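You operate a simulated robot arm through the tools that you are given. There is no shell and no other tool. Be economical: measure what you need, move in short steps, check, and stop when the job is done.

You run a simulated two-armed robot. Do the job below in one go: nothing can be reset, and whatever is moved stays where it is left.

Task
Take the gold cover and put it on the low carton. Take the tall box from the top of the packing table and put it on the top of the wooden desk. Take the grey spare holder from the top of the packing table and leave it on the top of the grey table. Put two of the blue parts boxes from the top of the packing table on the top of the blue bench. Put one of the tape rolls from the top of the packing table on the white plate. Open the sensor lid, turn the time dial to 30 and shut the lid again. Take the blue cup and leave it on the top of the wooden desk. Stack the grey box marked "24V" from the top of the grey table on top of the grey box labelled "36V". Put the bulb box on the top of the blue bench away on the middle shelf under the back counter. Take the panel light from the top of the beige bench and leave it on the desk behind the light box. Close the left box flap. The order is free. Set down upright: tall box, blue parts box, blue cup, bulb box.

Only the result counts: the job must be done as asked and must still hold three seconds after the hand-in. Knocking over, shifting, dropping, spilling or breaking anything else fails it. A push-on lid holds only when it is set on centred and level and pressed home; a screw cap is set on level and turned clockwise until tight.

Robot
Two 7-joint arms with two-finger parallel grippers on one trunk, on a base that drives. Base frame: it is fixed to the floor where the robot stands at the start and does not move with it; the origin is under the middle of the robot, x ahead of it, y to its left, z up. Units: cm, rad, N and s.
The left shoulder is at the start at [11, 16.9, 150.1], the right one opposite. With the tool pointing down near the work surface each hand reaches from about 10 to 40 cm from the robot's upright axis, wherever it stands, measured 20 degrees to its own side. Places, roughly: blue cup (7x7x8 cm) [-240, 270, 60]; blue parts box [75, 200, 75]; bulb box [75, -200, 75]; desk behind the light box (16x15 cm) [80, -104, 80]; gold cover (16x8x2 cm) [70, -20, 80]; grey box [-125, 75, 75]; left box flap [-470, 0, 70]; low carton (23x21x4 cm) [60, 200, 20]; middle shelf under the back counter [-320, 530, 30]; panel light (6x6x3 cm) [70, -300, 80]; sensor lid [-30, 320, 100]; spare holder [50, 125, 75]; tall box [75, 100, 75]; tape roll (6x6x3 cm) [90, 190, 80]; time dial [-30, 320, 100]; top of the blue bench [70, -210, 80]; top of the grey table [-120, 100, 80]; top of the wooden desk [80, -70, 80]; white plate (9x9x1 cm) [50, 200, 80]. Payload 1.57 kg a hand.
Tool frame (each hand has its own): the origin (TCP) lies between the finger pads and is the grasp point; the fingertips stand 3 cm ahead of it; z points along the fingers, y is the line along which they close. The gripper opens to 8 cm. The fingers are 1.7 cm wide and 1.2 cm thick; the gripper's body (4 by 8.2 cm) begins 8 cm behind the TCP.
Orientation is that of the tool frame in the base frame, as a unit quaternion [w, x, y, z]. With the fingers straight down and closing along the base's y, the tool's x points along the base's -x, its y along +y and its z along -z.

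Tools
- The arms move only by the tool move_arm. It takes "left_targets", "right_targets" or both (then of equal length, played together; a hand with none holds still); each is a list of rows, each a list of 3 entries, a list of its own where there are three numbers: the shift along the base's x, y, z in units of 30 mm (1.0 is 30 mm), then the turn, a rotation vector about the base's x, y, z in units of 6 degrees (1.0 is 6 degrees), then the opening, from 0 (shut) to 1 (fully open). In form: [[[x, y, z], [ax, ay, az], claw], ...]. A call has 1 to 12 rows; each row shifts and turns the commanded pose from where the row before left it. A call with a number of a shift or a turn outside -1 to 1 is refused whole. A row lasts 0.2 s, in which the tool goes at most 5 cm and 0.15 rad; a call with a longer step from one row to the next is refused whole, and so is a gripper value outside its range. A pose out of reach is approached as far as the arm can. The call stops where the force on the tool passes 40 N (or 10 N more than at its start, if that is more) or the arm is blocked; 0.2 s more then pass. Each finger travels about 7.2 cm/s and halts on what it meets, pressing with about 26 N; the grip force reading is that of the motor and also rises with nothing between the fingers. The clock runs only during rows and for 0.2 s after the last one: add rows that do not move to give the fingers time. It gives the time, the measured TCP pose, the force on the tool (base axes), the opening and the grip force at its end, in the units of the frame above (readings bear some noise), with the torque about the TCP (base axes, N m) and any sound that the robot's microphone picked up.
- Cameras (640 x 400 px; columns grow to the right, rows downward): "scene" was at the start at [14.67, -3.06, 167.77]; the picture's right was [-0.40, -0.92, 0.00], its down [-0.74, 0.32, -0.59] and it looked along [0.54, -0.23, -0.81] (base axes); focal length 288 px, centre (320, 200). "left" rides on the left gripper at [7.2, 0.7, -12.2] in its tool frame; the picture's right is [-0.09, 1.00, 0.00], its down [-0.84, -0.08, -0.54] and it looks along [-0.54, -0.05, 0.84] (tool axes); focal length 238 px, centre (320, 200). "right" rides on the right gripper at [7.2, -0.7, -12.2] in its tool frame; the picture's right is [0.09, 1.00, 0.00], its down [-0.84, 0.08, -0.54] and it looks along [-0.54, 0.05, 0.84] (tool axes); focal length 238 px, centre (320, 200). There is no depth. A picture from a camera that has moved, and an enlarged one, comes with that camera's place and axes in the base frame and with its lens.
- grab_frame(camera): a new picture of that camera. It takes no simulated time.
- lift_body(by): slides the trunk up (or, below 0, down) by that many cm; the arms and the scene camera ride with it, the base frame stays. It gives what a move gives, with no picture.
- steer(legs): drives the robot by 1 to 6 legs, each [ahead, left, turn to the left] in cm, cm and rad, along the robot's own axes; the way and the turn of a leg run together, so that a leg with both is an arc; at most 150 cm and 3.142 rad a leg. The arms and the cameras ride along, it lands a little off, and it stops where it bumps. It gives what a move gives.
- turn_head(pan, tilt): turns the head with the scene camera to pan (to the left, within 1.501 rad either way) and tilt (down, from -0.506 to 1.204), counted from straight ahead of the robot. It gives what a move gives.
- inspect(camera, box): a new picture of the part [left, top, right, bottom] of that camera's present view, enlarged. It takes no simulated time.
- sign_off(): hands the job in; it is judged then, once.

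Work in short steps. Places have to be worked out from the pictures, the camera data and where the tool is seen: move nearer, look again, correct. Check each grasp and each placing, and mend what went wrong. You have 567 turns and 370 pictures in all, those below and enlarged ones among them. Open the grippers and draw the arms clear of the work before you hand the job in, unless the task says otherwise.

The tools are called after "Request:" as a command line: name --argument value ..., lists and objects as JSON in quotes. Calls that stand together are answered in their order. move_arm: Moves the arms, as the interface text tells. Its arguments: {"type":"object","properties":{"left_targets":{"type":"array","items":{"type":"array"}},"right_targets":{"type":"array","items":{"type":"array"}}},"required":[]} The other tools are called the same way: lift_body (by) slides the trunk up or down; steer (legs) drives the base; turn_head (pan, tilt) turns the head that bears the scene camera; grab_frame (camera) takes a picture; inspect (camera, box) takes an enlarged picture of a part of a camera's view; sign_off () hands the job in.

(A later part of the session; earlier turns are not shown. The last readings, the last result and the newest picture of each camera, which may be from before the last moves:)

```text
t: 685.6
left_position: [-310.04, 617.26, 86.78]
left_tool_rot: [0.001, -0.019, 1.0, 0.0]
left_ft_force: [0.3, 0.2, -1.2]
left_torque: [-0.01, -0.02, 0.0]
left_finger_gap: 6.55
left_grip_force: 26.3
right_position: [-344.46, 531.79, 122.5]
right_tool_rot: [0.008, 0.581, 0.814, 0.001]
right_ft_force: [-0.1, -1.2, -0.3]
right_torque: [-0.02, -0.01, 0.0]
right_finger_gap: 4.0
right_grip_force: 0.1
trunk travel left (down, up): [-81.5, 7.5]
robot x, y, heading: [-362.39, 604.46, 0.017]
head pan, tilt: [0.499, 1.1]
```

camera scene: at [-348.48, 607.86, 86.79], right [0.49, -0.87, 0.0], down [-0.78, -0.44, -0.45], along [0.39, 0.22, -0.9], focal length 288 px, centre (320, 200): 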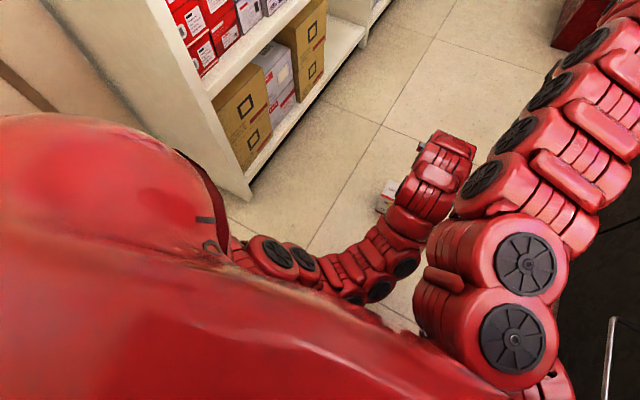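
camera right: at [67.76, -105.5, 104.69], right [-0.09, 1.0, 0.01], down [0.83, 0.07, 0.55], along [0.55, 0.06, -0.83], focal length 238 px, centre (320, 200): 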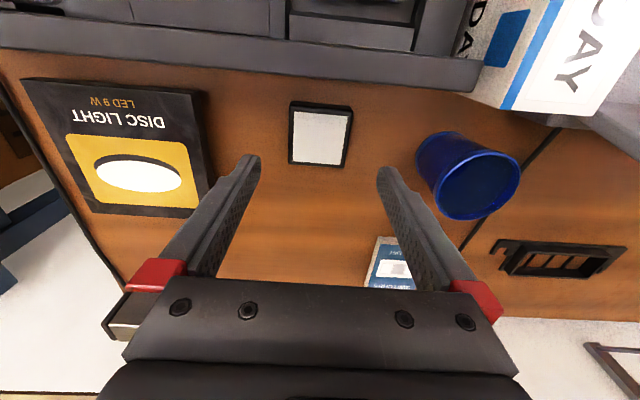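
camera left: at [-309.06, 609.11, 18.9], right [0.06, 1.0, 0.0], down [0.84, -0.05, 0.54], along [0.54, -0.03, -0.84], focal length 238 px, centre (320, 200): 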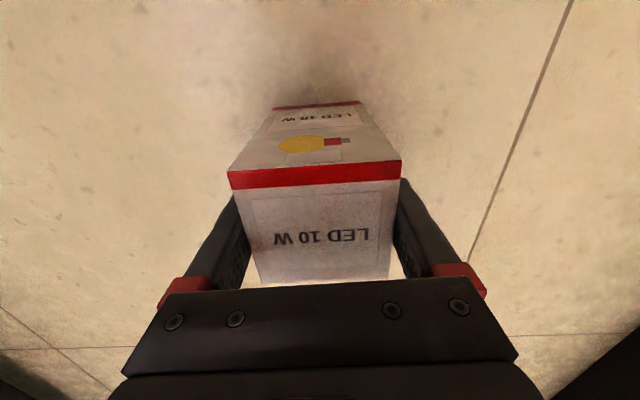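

I'll extend the left hand up and out (so it passes above the counter), then shift, turn south, and back to y≈619.

Request:
move_arm --left_targets '[[[0.5, 0, 0.8], [0, 0, 0], 0], [[0.5, 0, 0.9], [0, 0, 0], 0], [[0.5, 0, 1], [0, 0, 0], 0], [[0.5, 0, 1], [0, 0, 0], 0], [[0.5, 0, 1], [0, 0, 0], 0], [[0.4, 0, 1], [0, 0, 0], 0], [[0.4, 0, 1], [0, 0, 0], 0], [[0.4, 0, 1], [0, 0, 0], 0], [[0.3, 0, 1], [0, 0, 0], 0], [[0.3, 0, 1], [0, 0, 0], 0]]'

Request:
steer --legs '[[23, 2, 0], [0, 0, -1.587]]'

Request:
steer --legs '[[-13, 0, 0]]'

Request:
grab_frame --camera "left"

```text
t: 687.8
left_position: [-295.69, 617.11, 115.48]
left_tool_rot: [0.0, -0.018, 1.0, -0.001]
left_ft_force: [-0.3, 0.6, -0.8]
left_torque: [0.0, 0.02, 0.0]
left_finger_gap: 6.53
left_grip_force: 25.9
left hand out of reach, approached as far as the arm can: row 6, 7
right_position: [-344.32, 531.67, 122.46]
right_tool_rot: [0.007, 0.58, 0.814, 0.001]
right_ft_force: [0.6, 0.8, -0.7]
right_torque: [-0.03, 0.01, 0.02]
right_finger_gap: 3.99
right_grip_force: 0.1
trunk travel left (down, up): [-81.5, 7.5]
robot x, y, heading: [-362.41, 604.41, 0.015]
head pan, tilt: [0.499, 1.1]
```

```text
t: 693.3
left_position: [-326.55, 540.23, 115.37]
left_tool_rot: [-0.001, 0.692, 0.722, -0.001]
left_ft_force: [0.6, 0.5, -0.6]
left_torque: [0.02, 0.0, 0.01]
left_finger_gap: 6.57
left_grip_force: 26.2
right_position: [-412.11, 588.34, 122.6]
right_tool_rot: [0.006, 0.986, 0.168, -0.004]
right_ft_force: [0.4, 0.2, 0.6]
right_torque: [-0.03, 0.01, 0.0]
right_finger_gap: 3.99
right_grip_force: 0.0
trunk travel left (down, up): [-81.5, 7.5]
robot x, y, heading: [-339.62, 606.91, -1.546]
head pan, tilt: [0.499, 1.1]
```

```text
t: 694.6
left_position: [-326.83, 553.09, 115.31]
left_tool_rot: [0.0, 0.691, 0.722, 0.0]
left_ft_force: [-0.2, -0.1, -1.0]
left_torque: [0.03, 0.0, -0.02]
left_finger_gap: 6.57
left_grip_force: 26.1
right_position: [-412.34, 601.03, 122.57]
right_tool_rot: [0.005, 0.985, 0.17, -0.004]
right_ft_force: [0.2, 0.4, 0.5]
right_torque: [0.03, 0.02, 0.03]
right_finger_gap: 4.0
right_grip_force: 0.1
trunk travel left (down, up): [-81.5, 7.5]
robot x, y, heading: [-340.09, 619.74, -1.545]
head pan, tilt: [0.499, 1.1]
```

```text
160 pictures are left
camera left: at [-326.4, 560.32, 127.47], right [1.0, -0.05, 0.0], down [-0.04, -0.84, 0.54], along [-0.03, -0.54, -0.84], focal length 238 px, centre (320, 200)
```

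left: 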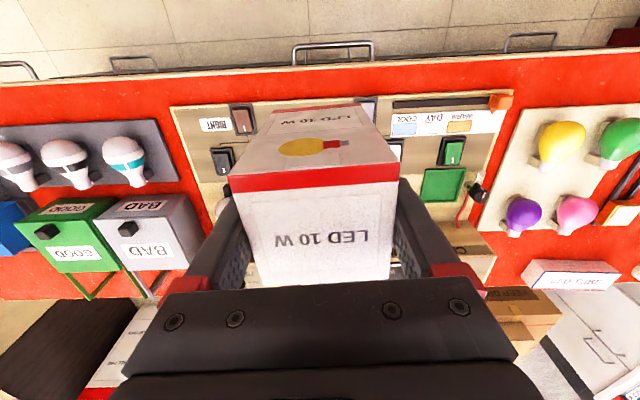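

Drawer handles stick out to y≈562, so I'll draw the box back to y≈568 while lowering along the reach shell.

Request:
move_arm --left_targets '[[[0, 0.6, -0.7], [0, 0, 0], 0], [[0, 0.6, -0.7], [0, 0, 0], 0], [[0, 0.6, -0.7], [0, 0, 0], 0], [[0, 0.6, -0.7], [0, 0, 0], 0], [[0, 0.55, -0.9], [0, 0, 0], 0], [[0, 0.5, -0.9], [0, 0, 0], 0], [[0, 0.5, -0.9], [0, 0, 0], 0], [[0, 0.5, -0.9], [0, 0, 0], 0], [[0, 0.25, -0.9], [0, 0, 0], 0], [[0, 0.25, -0.9], [0, 0, 0], 0]]'

Request:
grab_frame --camera "left"

```text
t: 696.8
left_position: [-325.59, 561.0, 95.45]
left_tool_rot: [0.0, 0.691, 0.723, 0.0]
left_ft_force: [-0.2, 0.2, -0.9]
left_torque: [-0.01, 0.0, -0.03]
left_finger_gap: 6.57
left_grip_force: 26.0
left hand out of reach, approached as far as the arm can: row 2, 3, 4, 5, 6
right_position: [-412.36, 601.17, 122.54]
right_tool_rot: [0.007, 0.985, 0.17, -0.004]
right_ft_force: [0.6, -1.0, -0.2]
right_torque: [-0.02, -0.02, 0.0]
right_finger_gap: 4.0
right_grip_force: 0.1
trunk travel left (down, up): [-81.5, 7.5]
robot x, y, heading: [-339.9, 619.73, -1.545]
head pan, tilt: [0.499, 1.1]
```

```text
159 pictures are left
camera left: at [-325.23, 568.31, 107.59], right [1.0, -0.05, 0.0], down [-0.04, -0.84, 0.54], along [-0.03, -0.54, -0.84], focal length 238 px, centre (320, 200)
```

left: 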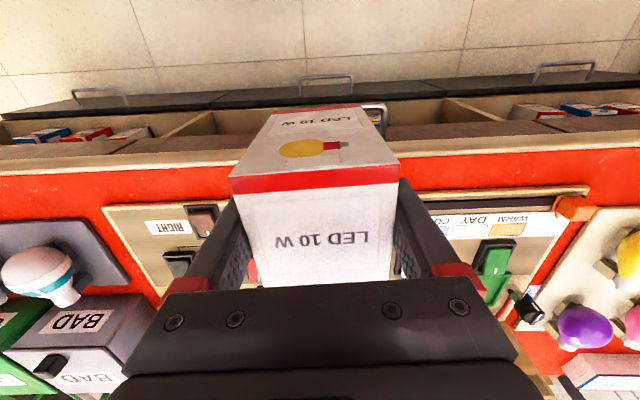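

Close to the counter edge. I'll lean the hand back ≈8° (lets the box come further out), then continue down.

Request:
move_arm --left_targets '[[[0, 0.4, 0.1], [0.5, 0, 0], 0], [[0, 0.5, 0], [0.5, 0, 0], 0], [[0, 0.5, 0], [0.5, 0, 0], 0]]'

```text
t: 697.6
left_position: [-325.6, 565.41, 95.91]
left_tool_rot: [-0.056, 0.689, 0.721, 0.056]
left_ft_force: [0.5, 0.3, 0.5]
left_torque: [-0.04, 0.03, -0.01]
left_finger_gap: 6.57
left_grip_force: 24.9
right_position: [-412.52, 601.21, 122.65]
right_tool_rot: [0.006, 0.986, 0.169, -0.005]
right_ft_force: [-0.3, -0.3, 0.7]
right_torque: [-0.03, 0.0, 0.0]
right_finger_gap: 3.99
right_grip_force: 0.1
trunk travel left (down, up): [-81.5, 7.5]
robot x, y, heading: [-340.63, 619.77, -1.546]
head pan, tilt: [0.499, 1.1]
```

y=565.4 now, clear of edge and handles. I'll lower by the trunk, 25 then check.

Request:
lift_body --by -25

Request:
turn_head --pan 0.2 --tilt 1.0

Request:
grab_frame --camera "scene"

Request:
grab_frame --camera "left"

```text
t: 700.2
left_position: [-325.64, 565.26, 70.76]
left_tool_rot: [-0.056, 0.689, 0.72, 0.056]
left_ft_force: [1.4, 0.1, -1.1]
left_torque: [-0.01, 0.0, 0.0]
left_finger_gap: 6.55
left_grip_force: 26.1
right_position: [-412.54, 601.26, 97.5]
right_tool_rot: [0.006, 0.985, 0.17, -0.005]
right_ft_force: [0.0, 0.7, -0.4]
right_torque: [-0.01, 0.0, -0.01]
right_finger_gap: 3.99
right_grip_force: 0.0
trunk travel left (down, up): [-56.5, 32.5]
robot x, y, heading: [-339.81, 619.76, -1.552]
head pan, tilt: [0.499, 1.1]
```

```text
t: 701.0
left_position: [-325.62, 565.31, 70.79]
left_tool_rot: [-0.055, 0.689, 0.72, 0.057]
left_ft_force: [0.0, 1.1, 0.0]
left_torque: [0.04, 0.05, 0.0]
left_finger_gap: 6.58
left_grip_force: 25.8
right_position: [-412.41, 601.15, 97.65]
right_tool_rot: [0.006, 0.986, 0.169, -0.003]
right_ft_force: [-1.1, 0.5, 0.4]
right_torque: [-0.04, 0.02, -0.01]
right_finger_gap: 4.0
right_grip_force: 0.1
trunk travel left (down, up): [-56.5, 32.5]
robot x, y, heading: [-339.95, 620.02, -1.542]
head pan, tilt: [0.201, 1.0]
```

```text
158 pictures are left
camera scene: at [-338.28, 604.82, 142.33], right [-0.97, -0.22, 0.0], down [-0.19, 0.82, -0.54], along [0.12, -0.53, -0.84], focal length 288 px, centre (320, 200)
```

scene: 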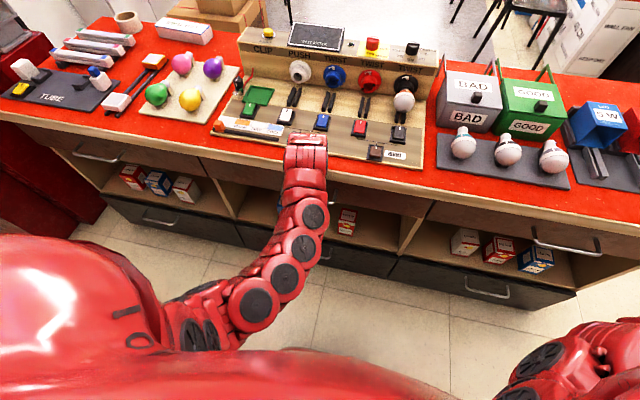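

```text
157 pictures are left
camera left: at [-325.24, 570.51, 83.92], right [1.0, -0.05, -0.01], down [-0.04, -0.91, 0.4], along [-0.03, -0.4, -0.91], focal length 238 px, centre (320, 200)
```

left: 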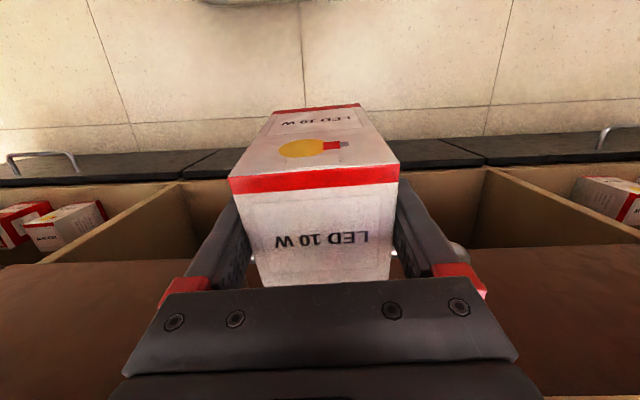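

The cell runs x −353…−294 with boxes at ≈−336 and ≈−314; our box at −325.6 fits between (gap ≈14 cm). I'll lower the trunk 15 and the hand another 9 cm.

Request:
lift_body --by -15

Request:
move_arm --left_targets '[[[0, 0, -0.8], [0, 0, 0], 0], [[0, 0, -0.8], [0, 0, 0], 0], [[0, 0, -0.8], [0, 0, 0], 0], [[0, 0, -0.6], [0, 0, 0], 0]]'

Request:
grab_frame --camera "left"

Request:
grab_frame --camera "scene"

```text
t: 702.0
left_position: [-325.6, 564.97, 63.43]
left_tool_rot: [-0.052, 0.689, 0.721, 0.051]
left_ft_force: [-1.6, 8.4, 19.7]
left_torque: [-1.58, -0.46, 0.08]
left_finger_gap: 6.56
left_grip_force: 26.2
right_position: [-412.33, 601.13, 89.72]
right_tool_rot: [0.007, 0.985, 0.171, -0.004]
right_ft_force: [-0.2, -1.0, -0.1]
right_torque: [0.06, 0.01, -0.01]
right_finger_gap: 4.0
right_grip_force: 0.1
trunk travel left (down, up): [-48.7, 40.3]
robot x, y, heading: [-340.12, 619.82, -1.543]
head pan, tilt: [0.201, 1.0]
stopped: the force on the tool passed its limit at 89 N (the readings are from after the stop); the commanded pose is now the measured one
```

```text
t: 702.2
left_position: [-325.57, 564.94, 63.45]
left_tool_rot: [-0.05, 0.689, 0.721, 0.049]
left_ft_force: [-1.6, 9.2, 19.5]
left_torque: [-1.63, -0.49, 0.09]
left_finger_gap: 6.54
left_grip_force: 26.0
right_position: [-412.33, 601.21, 89.77]
right_tool_rot: [0.007, 0.985, 0.172, -0.003]
right_ft_force: [-0.7, -0.2, 0.3]
right_torque: [0.0, -0.03, -0.02]
right_finger_gap: 4.0
right_grip_force: 0.0
trunk travel left (down, up): [-48.7, 40.3]
robot x, y, heading: [-339.47, 619.68, -1.54]
head pan, tilt: [0.201, 1.0]
stopped in row 1 (left hand): the force on the tool passed its limit at 59 N (the readings are from after the stop); the commanded pose is now the measured one
```

```text
156 pictures are left
camera left: at [-325.3, 570.37, 76.45], right [1.0, -0.04, -0.01], down [-0.04, -0.91, 0.42], along [-0.03, -0.42, -0.91], focal length 238 px, centre (320, 200)
```

left: 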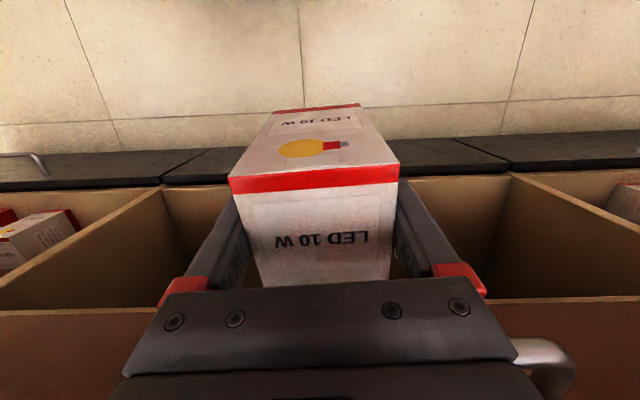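

```text
155 pictures are left
camera scene: at [-338.34, 605.04, 134.56], right [-0.97, -0.22, 0.0], down [-0.19, 0.82, -0.54], along [0.12, -0.53, -0.84], focal length 288 px, centre (320, 200)
```

scene: 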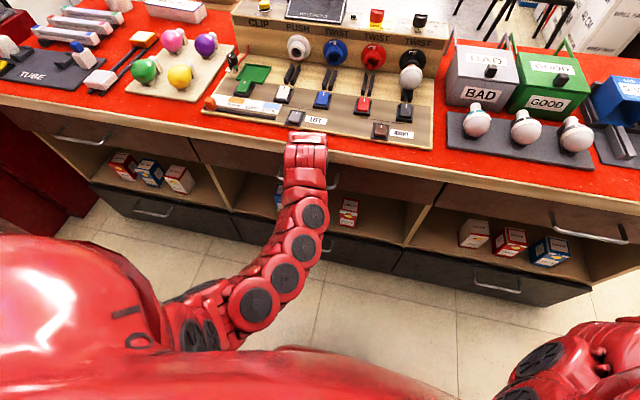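

The gripper body is sitting on the drawer handle (x≈−331…−316). I'll lift off and shift 23.5 cm east, to the free gap between the blue box and the divider, beyond the handle.

Request:
lift_body --by 9

Request:
steer --legs '[[0, 23.8, -0.028]]'

Request:
grab_frame --camera "left"

Request:
grab_frame --camera "scene"

```text
t: 703.5
left_position: [-325.7, 564.82, 72.17]
left_tool_rot: [-0.051, 0.689, 0.722, 0.049]
left_ft_force: [0.2, 0.2, -0.3]
left_torque: [-0.02, -0.01, 0.01]
left_finger_gap: 6.57
left_grip_force: 25.5
right_position: [-412.49, 600.93, 98.73]
right_tool_rot: [0.006, 0.985, 0.171, -0.005]
right_ft_force: [-0.2, 0.3, -0.3]
right_torque: [0.02, 0.03, 0.0]
right_finger_gap: 3.97
right_grip_force: 0.1
trunk travel left (down, up): [-57.7, 31.3]
robot x, y, heading: [-340.0, 619.78, -1.55]
head pan, tilt: [0.201, 1.0]
```

```text
t: 705.3
left_position: [-303.43, 564.73, 72.31]
left_tool_rot: [-0.049, 0.699, 0.711, 0.05]
left_ft_force: [-0.1, 0.4, -0.5]
left_torque: [0.0, 0.01, 0.01]
left_finger_gap: 6.57
left_grip_force: 26.4
right_position: [-389.18, 603.27, 98.84]
right_tool_rot: [0.005, 0.987, 0.158, -0.004]
right_ft_force: [0.3, 0.9, -0.1]
right_torque: [-0.02, 0.01, 0.0]
right_finger_gap: 3.97
right_grip_force: 0.0
trunk travel left (down, up): [-57.7, 31.3]
robot x, y, heading: [-316.5, 619.94, -1.573]
head pan, tilt: [0.201, 1.0]
```

```text
154 pictures are left
camera left: at [-302.96, 570.12, 85.26], right [1.0, -0.07, -0.01], down [-0.06, -0.91, 0.42], along [-0.04, -0.42, -0.91], focal length 238 px, centre (320, 200)
```

left: 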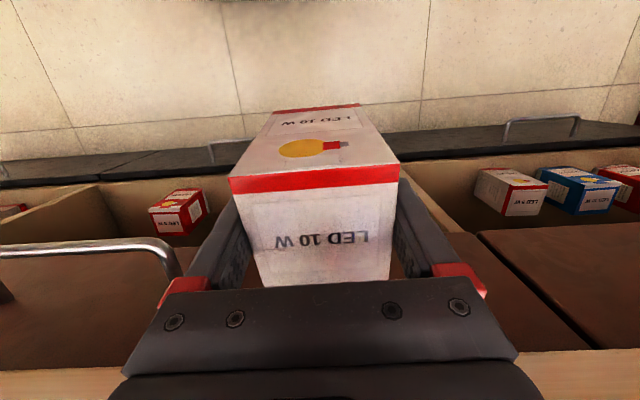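

```text
153 pictures are left
camera scene: at [-314.94, 605.03, 143.53], right [-0.98, -0.2, 0.0], down [-0.17, 0.83, -0.54], along [0.11, -0.53, -0.84], focal length 288 px, centre (320, 200)
```

scene: 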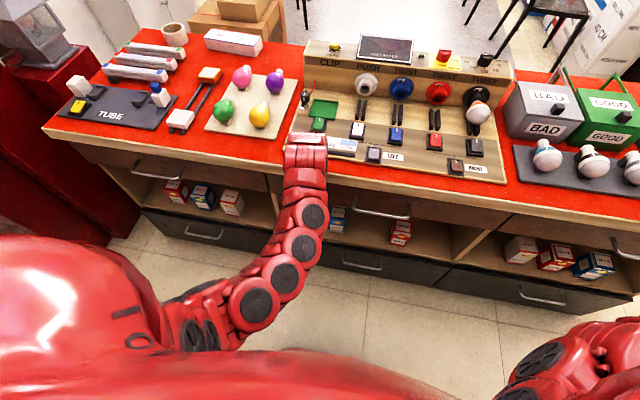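

Handle cleared. The blue box's right side is ≈−307.5 and the divider ≈−292.5, so I'll shift another 3 cm east to x≈−300.3 and lower.

Request:
steer --legs '[[0, 3.1, 0]]'

Request:
lift_body --by -16

Request:
move_arm --left_targets '[[[0, 0, -0.7], [0, 0, 0], 0], [[0, 0, -0.7], [0, 0, 0], 0], [[0, 0, -0.7], [0, 0, 0], 0], [[0, 0, -0.7], [0, 0, 0], 0]]'

Request:
grab_frame --camera "left"

Request:
grab_frame --camera "scene"

```text
t: 706.1
left_position: [-300.42, 564.68, 72.29]
left_tool_rot: [-0.05, 0.699, 0.711, 0.051]
left_ft_force: [0.6, 0.0, -1.1]
left_torque: [0.02, 0.0, 0.0]
left_finger_gap: 6.55
left_grip_force: 25.7
right_position: [-386.13, 603.41, 98.67]
right_tool_rot: [0.005, 0.987, 0.158, -0.004]
right_ft_force: [0.2, 0.6, -0.5]
right_torque: [0.03, 0.01, -0.04]
right_finger_gap: 4.0
right_grip_force: 0.1
trunk travel left (down, up): [-57.7, 31.3]
robot x, y, heading: [-313.41, 620.49, -1.576]
head pan, tilt: [0.201, 1.0]
```

```text
t: 707.9
left_position: [-300.53, 564.68, 56.2]
left_tool_rot: [-0.05, 0.699, 0.711, 0.05]
left_ft_force: [0.1, -0.4, -1.1]
left_torque: [0.0, -0.02, 0.0]
left_finger_gap: 6.55
left_grip_force: 25.9
right_position: [-386.24, 603.32, 82.78]
right_tool_rot: [0.006, 0.988, 0.157, -0.004]
right_ft_force: [-0.5, 0.9, 0.3]
right_torque: [0.03, 0.01, 0.01]
right_finger_gap: 3.99
right_grip_force: 0.0
trunk travel left (down, up): [-41.7, 47.3]
robot x, y, heading: [-312.85, 620.28, -1.573]
head pan, tilt: [0.201, 1.0]
```

```text
t: 708.9
left_position: [-300.31, 564.71, 47.7]
left_tool_rot: [-0.05, 0.699, 0.712, 0.05]
left_ft_force: [-0.4, 0.0, -1.3]
left_torque: [0.02, 0.0, -0.02]
left_finger_gap: 6.54
left_grip_force: 26.1
right_position: [-386.15, 603.32, 82.77]
right_tool_rot: [0.006, 0.987, 0.158, -0.005]
right_ft_force: [-0.9, 1.1, 0.8]
right_torque: [-0.03, -0.01, -0.01]
right_finger_gap: 4.0
right_grip_force: 0.2
trunk travel left (down, up): [-41.7, 47.3]
robot x, y, heading: [-313.38, 619.8, -1.576]
head pan, tilt: [0.201, 1.0]
```

```text
152 pictures are left
camera left: at [-299.91, 570.1, 60.83], right [1.0, -0.07, -0.01], down [-0.06, -0.91, 0.42], along [-0.04, -0.42, -0.91], focal length 238 px, centre (320, 200)
```

left: 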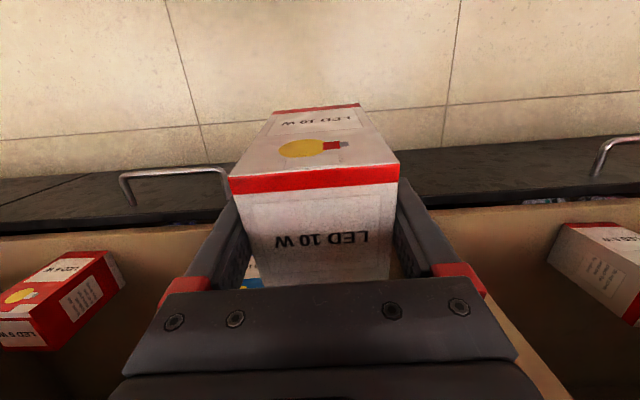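

```text
151 pictures are left
camera scene: at [-311.96, 605.01, 127.53], right [-0.98, -0.2, 0.0], down [-0.16, 0.83, -0.54], along [0.11, -0.53, -0.84], focal length 288 px, centre (320, 200)
```

scene: 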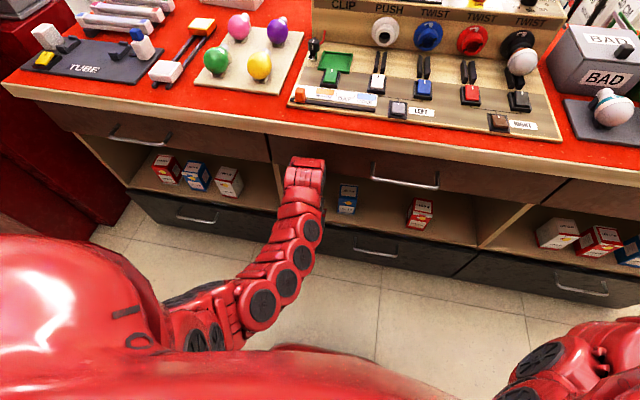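

The free gap is ≈18 cm (−307…−289). I'll now tilt the hand forward to ≈29° while advancing under the drawers to y≈555.

Request:
move_arm --left_targets '[[[0.08, -0.3, -0.3], [-0.78, 0, 0], 0], [[0.08, -0.35, -0.3], [-0.78, 0, 0], 0], [[0.08, -0.4, -0.2], [-0.78, 0, 0], 0], [[0.08, -0.4, -0.2], [-0.78, 0, 0], 0]]'

Request:
grab_frame --camera "left"

```text
t: 709.9
left_position: [-299.54, 560.29, 44.84]
left_tool_rot: [0.066, 0.698, 0.71, -0.067]
left_ft_force: [0.4, -0.9, -0.4]
left_torque: [-0.04, 0.01, -0.01]
left_finger_gap: 6.55
left_grip_force: 26.0
right_position: [-386.15, 603.51, 82.82]
right_tool_rot: [0.006, 0.988, 0.157, -0.004]
right_ft_force: [0.3, 1.0, 0.6]
right_torque: [-0.03, -0.01, 0.0]
right_finger_gap: 3.97
right_grip_force: 0.1
trunk travel left (down, up): [-41.7, 47.3]
robot x, y, heading: [-312.94, 620.0, -1.576]
head pan, tilt: [0.201, 1.0]
```

```text
150 pictures are left
camera left: at [-299.01, 569.62, 55.41], right [1.0, -0.07, 0.01], down [-0.06, -0.72, 0.69], along [-0.04, -0.69, -0.72], focal length 238 px, centre (320, 200)
```

left: 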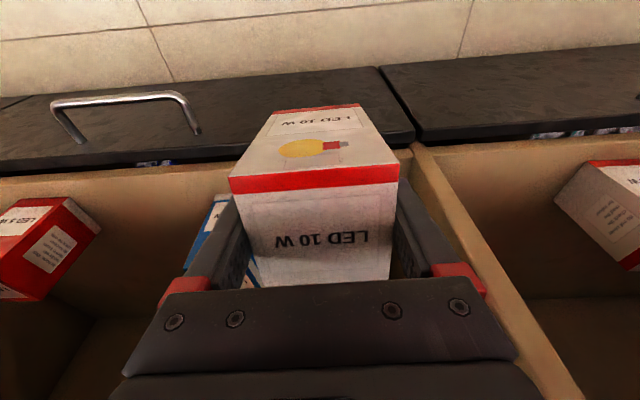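

Clear on both sides; shelf lip looks to be at z≈36–37. I'll continue tilting and advancing at slightly greater height.

Request:
move_arm --left_targets '[[[0.03, -0.45, 0.15], [-0.78, 0, 0], 0], [[0.03, -0.45, 0.15], [-0.78, 0, 0], 0], [[0.03, -0.45, 0.1], [-0.78, 0, 0], 0], [[0.03, -0.45, 0.1], [-0.78, 0, 0], 0]]'

Request:
grab_frame --camera "left"

Request:
grab_frame --camera "scene"

```text
t: 710.9
left_position: [-299.13, 554.94, 46.27]
left_tool_rot: [0.177, 0.679, 0.689, -0.181]
left_ft_force: [-0.4, 0.0, -0.2]
left_torque: [0.01, -0.02, 0.01]
left_finger_gap: 6.58
left_grip_force: 26.2
right_position: [-386.12, 603.38, 82.96]
right_tool_rot: [0.006, 0.988, 0.157, -0.004]
right_ft_force: [-0.6, 0.4, -0.1]
right_torque: [0.0, 0.0, 0.02]
right_finger_gap: 4.04
right_grip_force: 0.2
trunk travel left (down, up): [-41.7, 47.3]
robot x, y, heading: [-313.51, 620.16, -1.577]
head pan, tilt: [0.201, 1.0]
```

```text
149 pictures are left
camera left: at [-298.65, 567.21, 53.31], right [1.0, -0.07, 0.04], down [-0.06, -0.46, 0.88], along [-0.04, -0.88, -0.47], focal length 238 px, centre (320, 200)
```

left: 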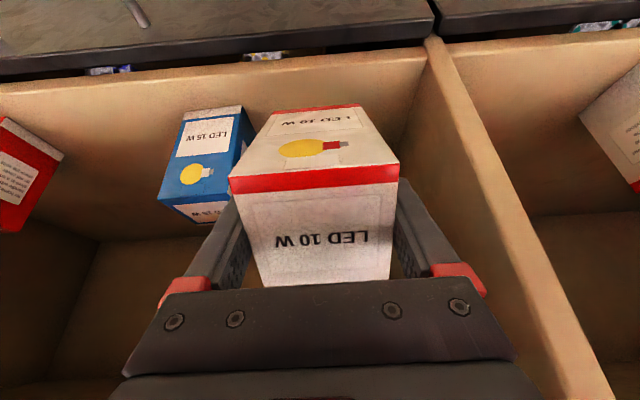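

```text
148 pictures are left
camera scene: at [-311.96, 605.02, 127.53], right [-0.98, -0.2, 0.0], down [-0.16, 0.83, -0.54], along [0.11, -0.53, -0.84], focal length 288 px, centre (320, 200)
```

scene: 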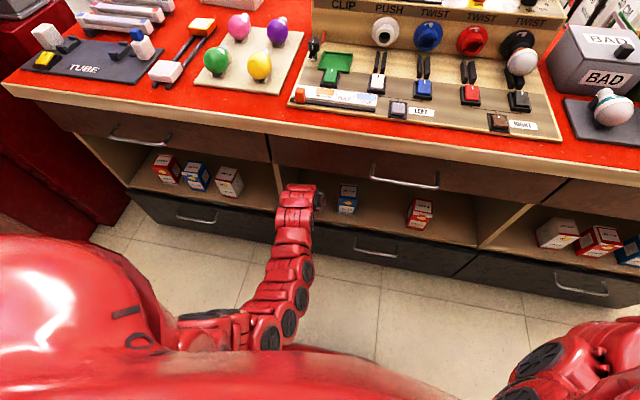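

The box is inside next to the "LED 15 W" box. I'll lower gently until its outer bottom edge touches the shelf.

Request:
move_arm --left_targets '[[[0, 0, -0.2], [0, 0, 0], 0], [[0, 0, -0.2], [0, 0, 0], 0]]'

```text
t: 711.5
left_position: [-299.25, 554.91, 45.09]
left_tool_rot: [0.177, 0.678, 0.691, -0.18]
left_ft_force: [-0.3, -0.4, 0.1]
left_torque: [0.01, -0.04, 0.02]
left_finger_gap: 6.56
left_grip_force: 25.7
right_position: [-386.11, 603.35, 82.78]
right_tool_rot: [0.006, 0.988, 0.157, -0.004]
right_ft_force: [0.2, 0.8, 0.1]
right_torque: [0.02, 0.02, 0.0]
right_finger_gap: 4.01
right_grip_force: 0.0
trunk travel left (down, up): [-41.7, 47.3]
robot x, y, heading: [-313.02, 619.95, -1.575]
head pan, tilt: [0.201, 1.0]
```

No contact yet; further small steps.

Request:
move_arm --left_targets '[[[0, 0, -0.2], [0, 0, 0], 0], [[0, 0, -0.2], [0, 0, 0], 0], [[0, 0, -0.15], [0, 0, 0], 0]]'

```text
t: 712.3
left_position: [-299.28, 554.93, 43.45]
left_tool_rot: [0.177, 0.679, 0.69, -0.18]
left_ft_force: [0.7, 0.2, -1.3]
left_torque: [0.02, -0.03, -0.02]
left_finger_gap: 6.57
left_grip_force: 25.7
right_position: [-386.21, 603.42, 82.78]
right_tool_rot: [0.006, 0.988, 0.157, -0.005]
right_ft_force: [-0.9, 0.1, -1.3]
right_torque: [0.01, 0.0, 0.02]
right_finger_gap: 4.02
right_grip_force: 0.0
trunk travel left (down, up): [-41.7, 47.3]
robot x, y, heading: [-313.03, 620.29, -1.571]
head pan, tilt: [0.201, 1.0]
```

Continue down.

Request:
move_arm --left_targets '[[[0, 0, -0.2], [0, 0, 0], 0], [[0, 0, -0.2], [0, 0, 0], 0], [[0, 0, -0.15], [0, 0, 0], 0]]'

Request:
grab_frame --camera "left"

```text
t: 713.1
left_position: [-299.13, 554.9, 41.8]
left_tool_rot: [0.178, 0.678, 0.69, -0.181]
left_ft_force: [0.7, -1.1, -0.5]
left_torque: [0.0, -0.02, 0.02]
left_finger_gap: 6.56
left_grip_force: 26.0
right_position: [-386.23, 603.48, 82.79]
right_tool_rot: [0.006, 0.988, 0.157, -0.005]
right_ft_force: [-1.2, 0.8, 0.8]
right_torque: [0.03, -0.01, -0.01]
right_finger_gap: 3.99
right_grip_force: 0.1
trunk travel left (down, up): [-41.7, 47.3]
robot x, y, heading: [-313.21, 619.92, -1.575]
head pan, tilt: [0.201, 1.0]
```

```text
147 pictures are left
camera left: at [-298.67, 567.14, 48.88], right [1.0, -0.07, 0.04], down [-0.06, -0.46, 0.88], along [-0.04, -0.88, -0.47], focal length 238 px, centre (320, 200)
```

left: 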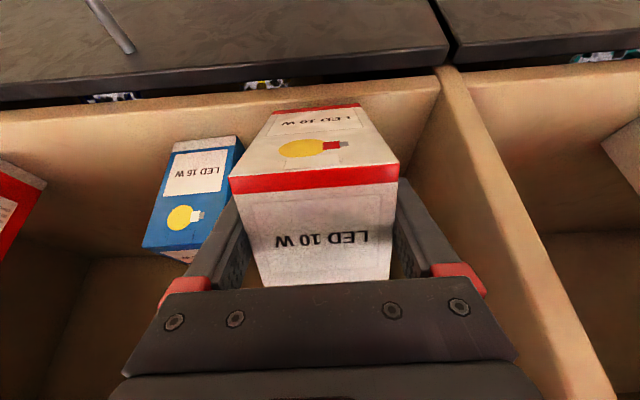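

Almost there (edge ≈34.3). Small steps on.

Request:
move_arm --left_targets '[[[0, 0, -0.15], [0, 0, 0], 0], [[0, 0, -0.15], [0, 0, 0], 0], [[0, 0, -0.12], [0, 0, 0], 0]]'

```text
t: 713.9
left_position: [-299.11, 554.94, 40.58]
left_tool_rot: [0.177, 0.678, 0.69, -0.181]
left_ft_force: [0.4, 0.9, -0.1]
left_torque: [0.02, 0.04, 0.04]
left_finger_gap: 6.53
left_grip_force: 25.9
right_position: [-386.15, 603.35, 82.86]
right_tool_rot: [0.006, 0.988, 0.157, -0.004]
right_ft_force: [0.5, 0.2, -0.7]
right_torque: [0.02, 0.03, -0.02]
right_finger_gap: 3.97
right_grip_force: 0.1
trunk travel left (down, up): [-41.7, 47.3]
robot x, y, heading: [-313.06, 619.79, -1.577]
head pan, tilt: [0.201, 1.0]
```

Continue probing down.

Request:
move_arm --left_targets '[[[0, -0.1, -0.15], [0, 0, 0], 0], [[0, -0.1, -0.15], [0, 0, 0], 0], [[0, 0, -0.12], [0, 0, 0], 0]]'

Request:
grab_frame --camera "left"

```text
t: 714.7
left_position: [-299.14, 554.36, 39.26]
left_tool_rot: [0.178, 0.677, 0.691, -0.18]
left_ft_force: [0.3, -0.2, -0.4]
left_torque: [0.03, -0.02, 0.0]
left_finger_gap: 6.58
left_grip_force: 25.5
right_position: [-386.12, 603.36, 82.8]
right_tool_rot: [0.005, 0.988, 0.157, -0.004]
right_ft_force: [-1.3, 0.1, 0.1]
right_torque: [-0.01, 0.0, -0.03]
right_finger_gap: 3.98
right_grip_force: 0.0
trunk travel left (down, up): [-41.7, 47.3]
robot x, y, heading: [-312.98, 620.25, -1.579]
head pan, tilt: [0.201, 1.0]
```

```text
146 pictures are left
camera left: at [-298.65, 566.65, 46.34], right [1.0, -0.07, 0.04], down [-0.06, -0.47, 0.88], along [-0.04, -0.88, -0.47], focal length 238 px, centre (320, 200)
```

left: 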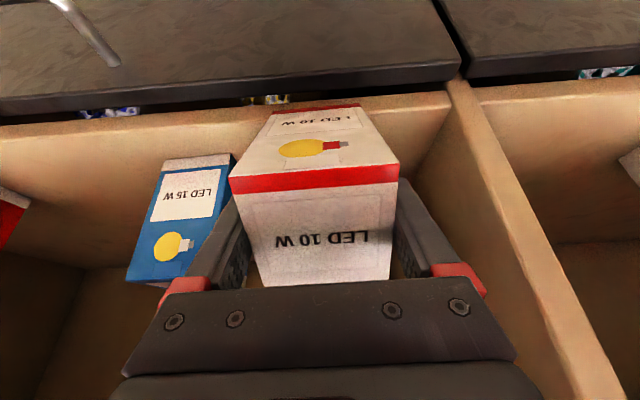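

The shelf board seems set back to y≈554, so I'll raise 1.2 cm, move 2.5 cm further in, and probe again.

Request:
move_arm --left_targets '[[[0, 0, 0.4], [0, 0, 0], 0], [[0, -0.4, 0], [0, 0, 0], 0], [[0, -0.43, 0], [0, 0, 0], 0], [[0, 0, -0.2], [0, 0, 0], 0], [[0, 0, -0.15], [0, 0, 0], 0]]'

Request:
grab_frame --camera "left"

```text
t: 715.9
left_position: [-299.21, 551.69, 39.6]
left_tool_rot: [0.178, 0.677, 0.69, -0.182]
left_ft_force: [0.4, 0.5, 4.5]
left_torque: [-0.02, -0.15, 0.02]
left_finger_gap: 6.55
left_grip_force: 26.4
right_position: [-386.18, 603.46, 82.84]
right_tool_rot: [0.006, 0.988, 0.156, -0.004]
right_ft_force: [-0.1, 0.3, -0.2]
right_torque: [-0.01, 0.0, -0.01]
right_finger_gap: 4.02
right_grip_force: 0.0
trunk travel left (down, up): [-41.7, 47.3]
robot x, y, heading: [-313.29, 619.84, -1.577]
head pan, tilt: [0.201, 1.0]
```

```text
145 pictures are left
camera left: at [-298.65, 564.03, 46.63], right [1.0, -0.07, 0.04], down [-0.06, -0.46, 0.88], along [-0.04, -0.88, -0.46], focal length 238 px, centre (320, 200)
```

left: 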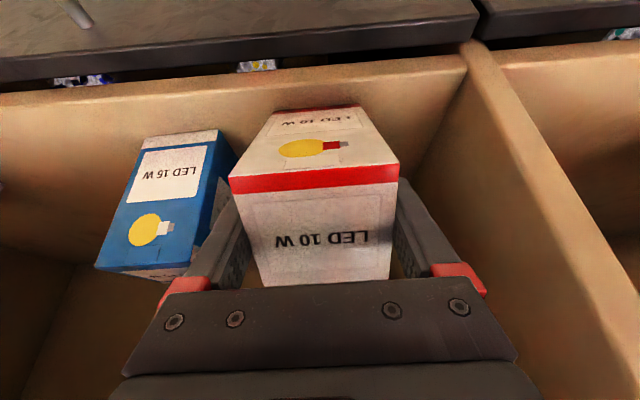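

Contact (4.5 N) with the outer bottom edge at y≈551.3 on the shelf (z≈32). I'll open the fingers just enough and see how the box settles.

Request:
move_arm --left_targets '[[[0, 0, 0], [0, 0, 0], 0.86], [[0, 0, 0], [0, 0, 0], 0.9], [[0, 0, 0], [0, 0, 0], 0.92], [[0, 0, 0], [0, 0, 0], 0.92]]'

Request:
grab_frame --camera "left"

```text
t: 716.9
left_position: [-299.07, 551.77, 39.52]
left_tool_rot: [0.178, 0.678, 0.69, -0.181]
left_ft_force: [-1.1, 0.1, -0.3]
left_torque: [0.0, 0.01, 0.01]
left_finger_gap: 7.38
left_grip_force: 0.1
right_position: [-386.07, 603.39, 82.69]
right_tool_rot: [0.006, 0.988, 0.157, -0.005]
right_ft_force: [0.3, -0.6, -0.6]
right_torque: [-0.02, 0.0, 0.03]
right_finger_gap: 3.97
right_grip_force: 0.1
trunk travel left (down, up): [-41.7, 47.3]
robot x, y, heading: [-313.44, 619.66, -1.579]
head pan, tilt: [0.201, 1.0]
```

```text
144 pictures are left
camera left: at [-298.63, 564.09, 46.53], right [1.0, -0.07, 0.04], down [-0.06, -0.46, 0.88], along [-0.04, -0.88, -0.47], focal length 238 px, centre (320, 200)
```

left: 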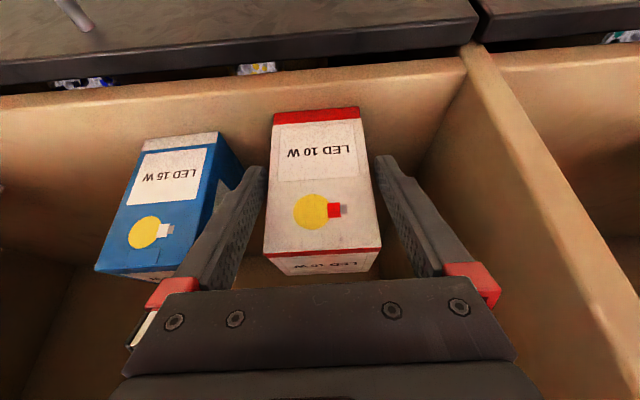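

The box stands upright on the shelf beside the other one. I'll withdraw straight back, then out and up.

Request:
move_arm --left_targets '[[[0, 0.5, 0.02], [0, 0, 0], 0.92], [[0, 0.6, 0.05], [0, 0, 0], 0.92], [[0, 0.6, 0.1], [0, 0, 0], 0.92], [[0, 0.5, 0.1], [0.7, 0, 0], 0.92], [[0, 0.5, 0.2], [0.8, 0, 0], 0.92], [[0, 0.4, 0.3], [0.8, 0, 0], 0.92]]'

Request:
grab_frame --camera "left"

Request:
grab_frame --camera "scene"

```text
t: 718.3
left_position: [-299.23, 561.13, 41.75]
left_tool_rot: [0.094, 0.695, 0.706, -0.096]
left_ft_force: [-0.7, 0.5, -0.7]
left_torque: [0.01, 0.0, -0.03]
left_finger_gap: 7.35
left_grip_force: 0.1
right_position: [-386.25, 603.27, 82.8]
right_tool_rot: [0.006, 0.988, 0.157, -0.005]
right_ft_force: [1.3, -0.4, 0.2]
right_torque: [0.02, 0.01, 0.0]
right_finger_gap: 4.0
right_grip_force: 0.0
trunk travel left (down, up): [-41.7, 47.3]
robot x, y, heading: [-312.97, 619.85, -1.57]
head pan, tilt: [0.201, 1.0]
```

```text
143 pictures are left
camera left: at [-298.68, 571.43, 51.58], right [1.0, -0.07, 0.02], down [-0.06, -0.66, 0.75], along [-0.04, -0.74, -0.67], focal length 238 px, centre (320, 200)
```

left: 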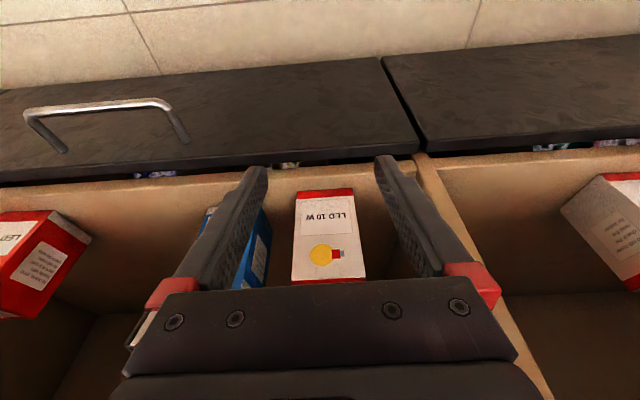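

```text
142 pictures are left
camera scene: at [-311.97, 605.03, 127.53], right [-0.98, -0.2, 0.0], down [-0.16, 0.83, -0.54], along [0.11, -0.53, -0.84], focal length 288 px, centre (320, 200)
```

scene: 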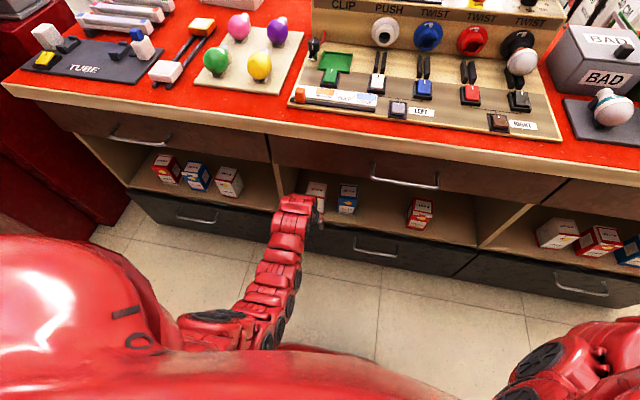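

Bulb box done. I'll lean the hand back, clear the counter edge, and raise the trunk.

Request:
move_arm --left_targets '[[[0, 0.4, 0.2], [0.8, 0, 0], 0.5], [[0, 0.4, 0.2], [0.8, 0, 0], 0.5], [[0, 0.4, 0.2], [0.8, 0, 0], 0.5], [[0, 0.2, 0], [0.8, 0, 0], 0.5]]'

Request:
lift_body --by 25

Request:
lift_body --by 20

```text
t: 719.3
left_position: [-299.27, 565.33, 43.64]
left_tool_rot: [-0.022, 0.701, 0.713, 0.024]
left_ft_force: [0.7, 1.3, -2.1]
left_torque: [-0.03, -0.01, -0.03]
left_finger_gap: 3.98
left_grip_force: 0.0
right_position: [-386.17, 603.4, 82.78]
right_tool_rot: [0.007, 0.987, 0.158, -0.005]
right_ft_force: [-0.2, 0.0, -0.1]
right_torque: [0.02, -0.02, -0.01]
right_finger_gap: 3.96
right_grip_force: 0.1
trunk travel left (down, up): [-41.7, 47.3]
robot x, y, heading: [-313.15, 620.24, -1.575]
head pan, tilt: [0.201, 1.0]
```

```text
t: 721.9
left_position: [-299.28, 565.37, 68.61]
left_tool_rot: [-0.023, 0.7, 0.713, 0.022]
left_ft_force: [-0.5, 0.4, 0.9]
left_torque: [-0.01, 0.0, -0.04]
left_finger_gap: 4.0
left_grip_force: 0.0
right_position: [-386.17, 603.46, 107.8]
right_tool_rot: [0.006, 0.988, 0.157, -0.004]
right_ft_force: [0.2, 0.8, 0.2]
right_torque: [0.01, -0.03, -0.02]
right_finger_gap: 4.0
right_grip_force: 0.2
trunk travel left (down, up): [-66.7, 22.3]
robot x, y, heading: [-313.34, 619.88, -1.572]
head pan, tilt: [0.201, 1.0]
```

```text
t: 724.1
left_position: [-299.2, 565.42, 88.49]
left_tool_rot: [-0.022, 0.7, 0.713, 0.023]
left_ft_force: [-0.8, -0.2, 0.5]
left_torque: [0.01, -0.03, -0.02]
left_finger_gap: 4.02
left_grip_force: 0.1
right_position: [-386.15, 603.32, 127.77]
right_tool_rot: [0.007, 0.987, 0.158, -0.004]
right_ft_force: [1.0, 0.3, -0.2]
right_torque: [0.02, 0.02, 0.02]
right_finger_gap: 3.98
right_grip_force: 0.1
trunk travel left (down, up): [-86.7, 2.3]
robot x, y, heading: [-313.34, 620.37, -1.574]
head pan, tilt: [0.201, 1.0]
```

Now the left hand up and over, and the right hand swings to the front above the counter.

Request:
move_arm --left_targets '[[[0, -0.3, 1], [-0.3, 0, 0], 0.5], [[0, -0.4, 1], [-0.3, 0, 0], 0.5], [[0, -0.4, 1], [0, 0, 0], 0.5], [[0, -0.4, 1], [0, 0, 0], 0.5], [[0, -0.4, 1], [0, 0, 0], 0.5], [[0, -0.4, 1], [0, 0, 0], 0.5], [[0, -0.4, 1], [0, 0, 0], 0.5], [[0, -0.4, 1], [0, 0, 0], 0.5], [[0, -0.4, 1], [0, 0, 0], 0.5], [[0, -0.4, 1], [0, 0, 0], 0.5], [[0, 0, 0], [0, 0, 0], 0.5], [[0, 0, 0], [0, 0, 0], 0.5]]' --right_targets '[[[-0.1, -1, 0], [0, 0, 0.5], 0.5], [[0, -1, 0], [0, 0, 0.5], 0.5], [[0.05, -1, 0], [0, 0, 0.5], 0.5], [[0.1, -1, 0], [0, 0, 0.5], 0.5], [[0.15, -1, 0], [0, 0, 0.5], 0.5], [[0.2, -1, 0], [0, 0, 0.5], 0.5], [[0.25, -1, 0], [0, 0, 0.5], 0.5], [[0.3, -1, 0], [0, 0, 0.5], 0.5], [[0.4, -1, 0], [0, 0, 0.5], 0.5], [[0.5, -1, 0], [0, 0, 0.5], 0.5], [[0.6, -1, 0], [0, 0, 0.5], 0.5], [[0.7, -1, 0], [0, 0, 0.5], 0.5]]'

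Request:
move_arm --right_targets '[[[0.85, -0.9, 0], [0, 0, 0.5], 0.5], [[0.95, -0.9, 0], [0, 0, 0.5], 0.5], [[1, -0.85, 0], [0, 0, 0.5], 0.5], [[1, -0.75, 0], [0, 0, 0.5], 0.5], [[1, -0.7, 0], [0, 0, 0.5], 0.5], [[1, -0.6, 0], [0, 0, 0.5], 0.5], [[1, -0.5, 0], [0, 0, 0.5], 0.5], [[1, -0.45, 0], [0, 0, 0.5], 0.5], [[1, -0.4, 0], [0, 0, 0.5], 0.5], [[1, -0.3, 0], [0, 0, 0.5], 0.5], [[1, -0.25, 0], [0, 0, 0.5], 0.5]]'

```text
t: 726.7
left_position: [-299.08, 553.56, 118.52]
left_tool_rot: [-0.001, 0.701, 0.713, 0.0]
left_ft_force: [0.5, 0.7, 0.7]
left_torque: [0.02, 0.0, -0.01]
left_finger_gap: 3.99
left_grip_force: 0.0
right_position: [-376.09, 568.57, 127.45]
right_tool_rot: [0.006, 0.891, 0.455, -0.003]
right_ft_force: [0.5, 0.4, 0.3]
right_torque: [0.02, 0.02, 0.0]
right_finger_gap: 4.02
right_grip_force: 0.2
right hand out of reach, approached as far as the arm can: row 10, 12
trunk travel left (down, up): [-86.7, 2.3]
robot x, y, heading: [-313.25, 620.0, -1.58]
head pan, tilt: [0.201, 1.0]
```

```text
t: 729.1
left_position: [-298.94, 553.65, 118.54]
left_tool_rot: [-0.001, 0.701, 0.713, 0.0]
left_ft_force: [0.4, 0.4, 0.8]
left_torque: [0.02, 0.01, -0.01]
left_finger_gap: 4.02
left_grip_force: 0.0
right_position: [-343.45, 549.33, 127.26]
right_tool_rot: [0.006, 0.725, 0.689, 0.0]
right_ft_force: [0.0, -0.4, -0.1]
right_torque: [0.01, 0.01, 0.01]
right_finger_gap: 3.97
right_grip_force: 0.0
right hand out of reach, approached as far as the arm can: row 6
trunk travel left (down, up): [-86.7, 2.3]
robot x, y, heading: [-313.45, 620.0, -1.575]
head pan, tilt: [0.201, 1.0]
```

Both hands are forward. Turn east, back out of the aisle west, and go around the counter's end.

Request:
steer --legs '[[14, 0, 0], [0, 0, 1.575], [-150, 0, 0], [0, -130, 0]]'

Request:
steer --legs '[[24, -78, 0], [66, 0, 0], [40, -96, 0], [0, -118, 0]]'

```text
t: 747.4
left_position: [-396.25, 489.36, 118.51]
left_tool_rot: [-0.001, -0.014, 1.0, 0.0]
left_ft_force: [0.6, 0.1, -0.2]
left_torque: [-0.03, -0.02, 0.03]
left_finger_gap: 4.0
left_grip_force: 0.0
right_position: [-391.49, 444.94, 127.22]
right_tool_rot: [0.006, 0.02, 1.0, 0.005]
right_ft_force: [-0.2, 0.6, 0.1]
right_torque: [-0.03, 0.05, 0.01]
right_finger_gap: 4.0
right_grip_force: 0.0
trunk travel left (down, up): [-86.7, 2.3]
robot x, y, heading: [-462.11, 474.62, 0.012]
head pan, tilt: [0.201, 1.0]
```

```text
t: 765.6
left_position: [-262.16, 201.39, 118.57]
left_tool_rot: [-0.001, -0.022, 1.0, -0.001]
left_ft_force: [-0.1, 0.8, 0.2]
left_torque: [-0.02, -0.02, -0.02]
left_finger_gap: 3.99
left_grip_force: 0.2
right_position: [-256.53, 157.23, 127.26]
right_tool_rot: [0.005, 0.012, 1.0, 0.006]
right_ft_force: [-0.1, 0.4, 0.0]
right_torque: [-0.03, 0.01, 0.01]
right_finger_gap: 4.0
right_grip_force: 0.1
trunk travel left (down, up): [-86.7, 2.3]
robot x, y, heading: [-328.21, 185.1, 0.023]
head pan, tilt: [0.201, 1.0]
```

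Continue east past the stand and partition to the sensor panel area, then face north.

Request:
steer --legs '[[145, -7, -0.023], [30, 26, 0], [115, 2, 0], [0, 0, 1.57]]'

Request:
turn_head --pan 0.0 --tilt 0.4

Request:
grab_frame --camera "scene"

```text
t: 773.7
left_position: [-108.74, 201.19, 118.53]
left_tool_rot: [0.0, -0.009, 1.0, 0.0]
left_ft_force: [0.4, 1.0, 1.2]
left_torque: [-0.01, -0.02, -0.01]
left_finger_gap: 4.03
left_grip_force: 0.0
right_position: [-104.91, 156.44, 127.31]
right_tool_rot: [-0.005, 0.026, 1.0, 0.005]
right_ft_force: [-7.6, -4.0, 0.2]
right_torque: [0.53, -0.91, -0.14]
right_finger_gap: 4.0
right_grip_force: 0.1
trunk travel left (down, up): [-86.7, 2.3]
robot x, y, heading: [-174.98, 187.16, -0.002]
head pan, tilt: [0.201, 1.0]
stopped in leg 2: the force on the tool passed its limit at 140 N (the readings are from after the stop); the commanded pose is now the measured one
```

```text
t: 774.7
left_position: [-108.67, 201.11, 118.61]
left_tool_rot: [-0.001, -0.009, 1.0, 0.0]
left_ft_force: [0.0, 0.3, -0.3]
left_torque: [-0.02, -0.02, -0.01]
left_finger_gap: 4.0
left_grip_force: 0.1
right_position: [-104.93, 156.61, 127.43]
right_tool_rot: [-0.004, 0.025, 1.0, 0.005]
right_ft_force: [-5.6, 1.9, 0.3]
right_torque: [-0.28, -0.69, 0.2]
right_finger_gap: 3.98
right_grip_force: 0.0
trunk travel left (down, up): [-86.7, 2.3]
robot x, y, heading: [-174.82, 187.1, -0.007]
head pan, tilt: [0.0, 0.4]
```

```text
141 pictures are left
camera scene: at [-157.87, 186.92, 177.56], right [0.0, -1.0, 0.0], down [-0.39, 0.0, -0.92], along [0.92, 0.0, -0.39], focal length 288 px, centre (320, 200)
```

scene: 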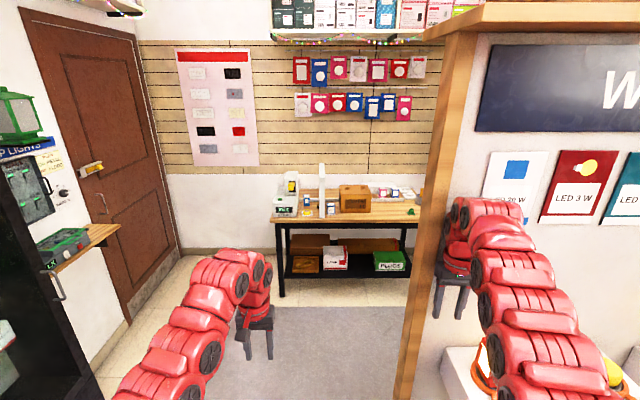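

The right hand bumped the partition post. I'll back off, move north more, and then proceed.

Request:
steer --legs '[[-12, 0, 0], [0, 32, 0]]'

Request:
turn_head --pan -0.5 --tilt 0.5

Request:
grab_frame --camera "scene"

```text
t: 777.7
left_position: [-122.1, 234.0, 118.38]
left_tool_rot: [-0.003, -0.065, 0.998, 0.002]
left_ft_force: [0.0, -3.6, 0.6]
left_torque: [0.25, 0.04, 0.01]
left_finger_gap: 4.01
left_grip_force: 0.1
right_position: [-113.29, 190.09, 127.01]
right_tool_rot: [-0.007, -0.029, 1.0, 0.006]
right_ft_force: [0.1, -3.7, -1.3]
right_torque: [0.32, 0.09, 0.0]
right_finger_gap: 3.99
right_grip_force: 0.1
trunk travel left (down, up): [-86.7, 2.3]
robot x, y, heading: [-186.74, 212.94, 0.116]
head pan, tilt: [0.0, 0.4]
```

```text
t: 778.6
left_position: [-122.64, 234.61, 118.63]
left_tool_rot: [0.0, -0.065, 0.998, 0.0]
left_ft_force: [-0.2, 0.1, 0.0]
left_torque: [-0.01, -0.02, 0.02]
left_finger_gap: 4.01
left_grip_force: 0.2
right_position: [-113.67, 190.4, 127.38]
right_tool_rot: [-0.004, -0.029, 1.0, 0.005]
right_ft_force: [0.5, 0.4, 0.3]
right_torque: [0.01, -0.02, -0.04]
right_finger_gap: 4.0
right_grip_force: 0.0
trunk travel left (down, up): [-86.7, 2.3]
robot x, y, heading: [-186.42, 212.93, 0.109]
head pan, tilt: [-0.499, 0.499]
```

```text
140 pictures are left
camera scene: at [-170.55, 210.42, 176.65], right [-0.38, -0.93, 0.0], down [-0.44, 0.18, -0.88], along [0.81, -0.33, -0.48], focal length 288 px, centre (320, 200)
```

scene: 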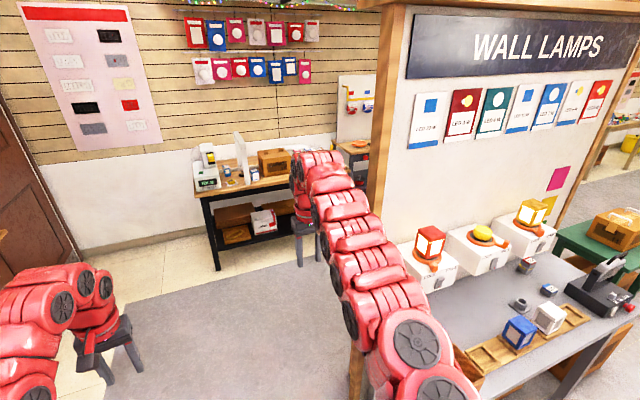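

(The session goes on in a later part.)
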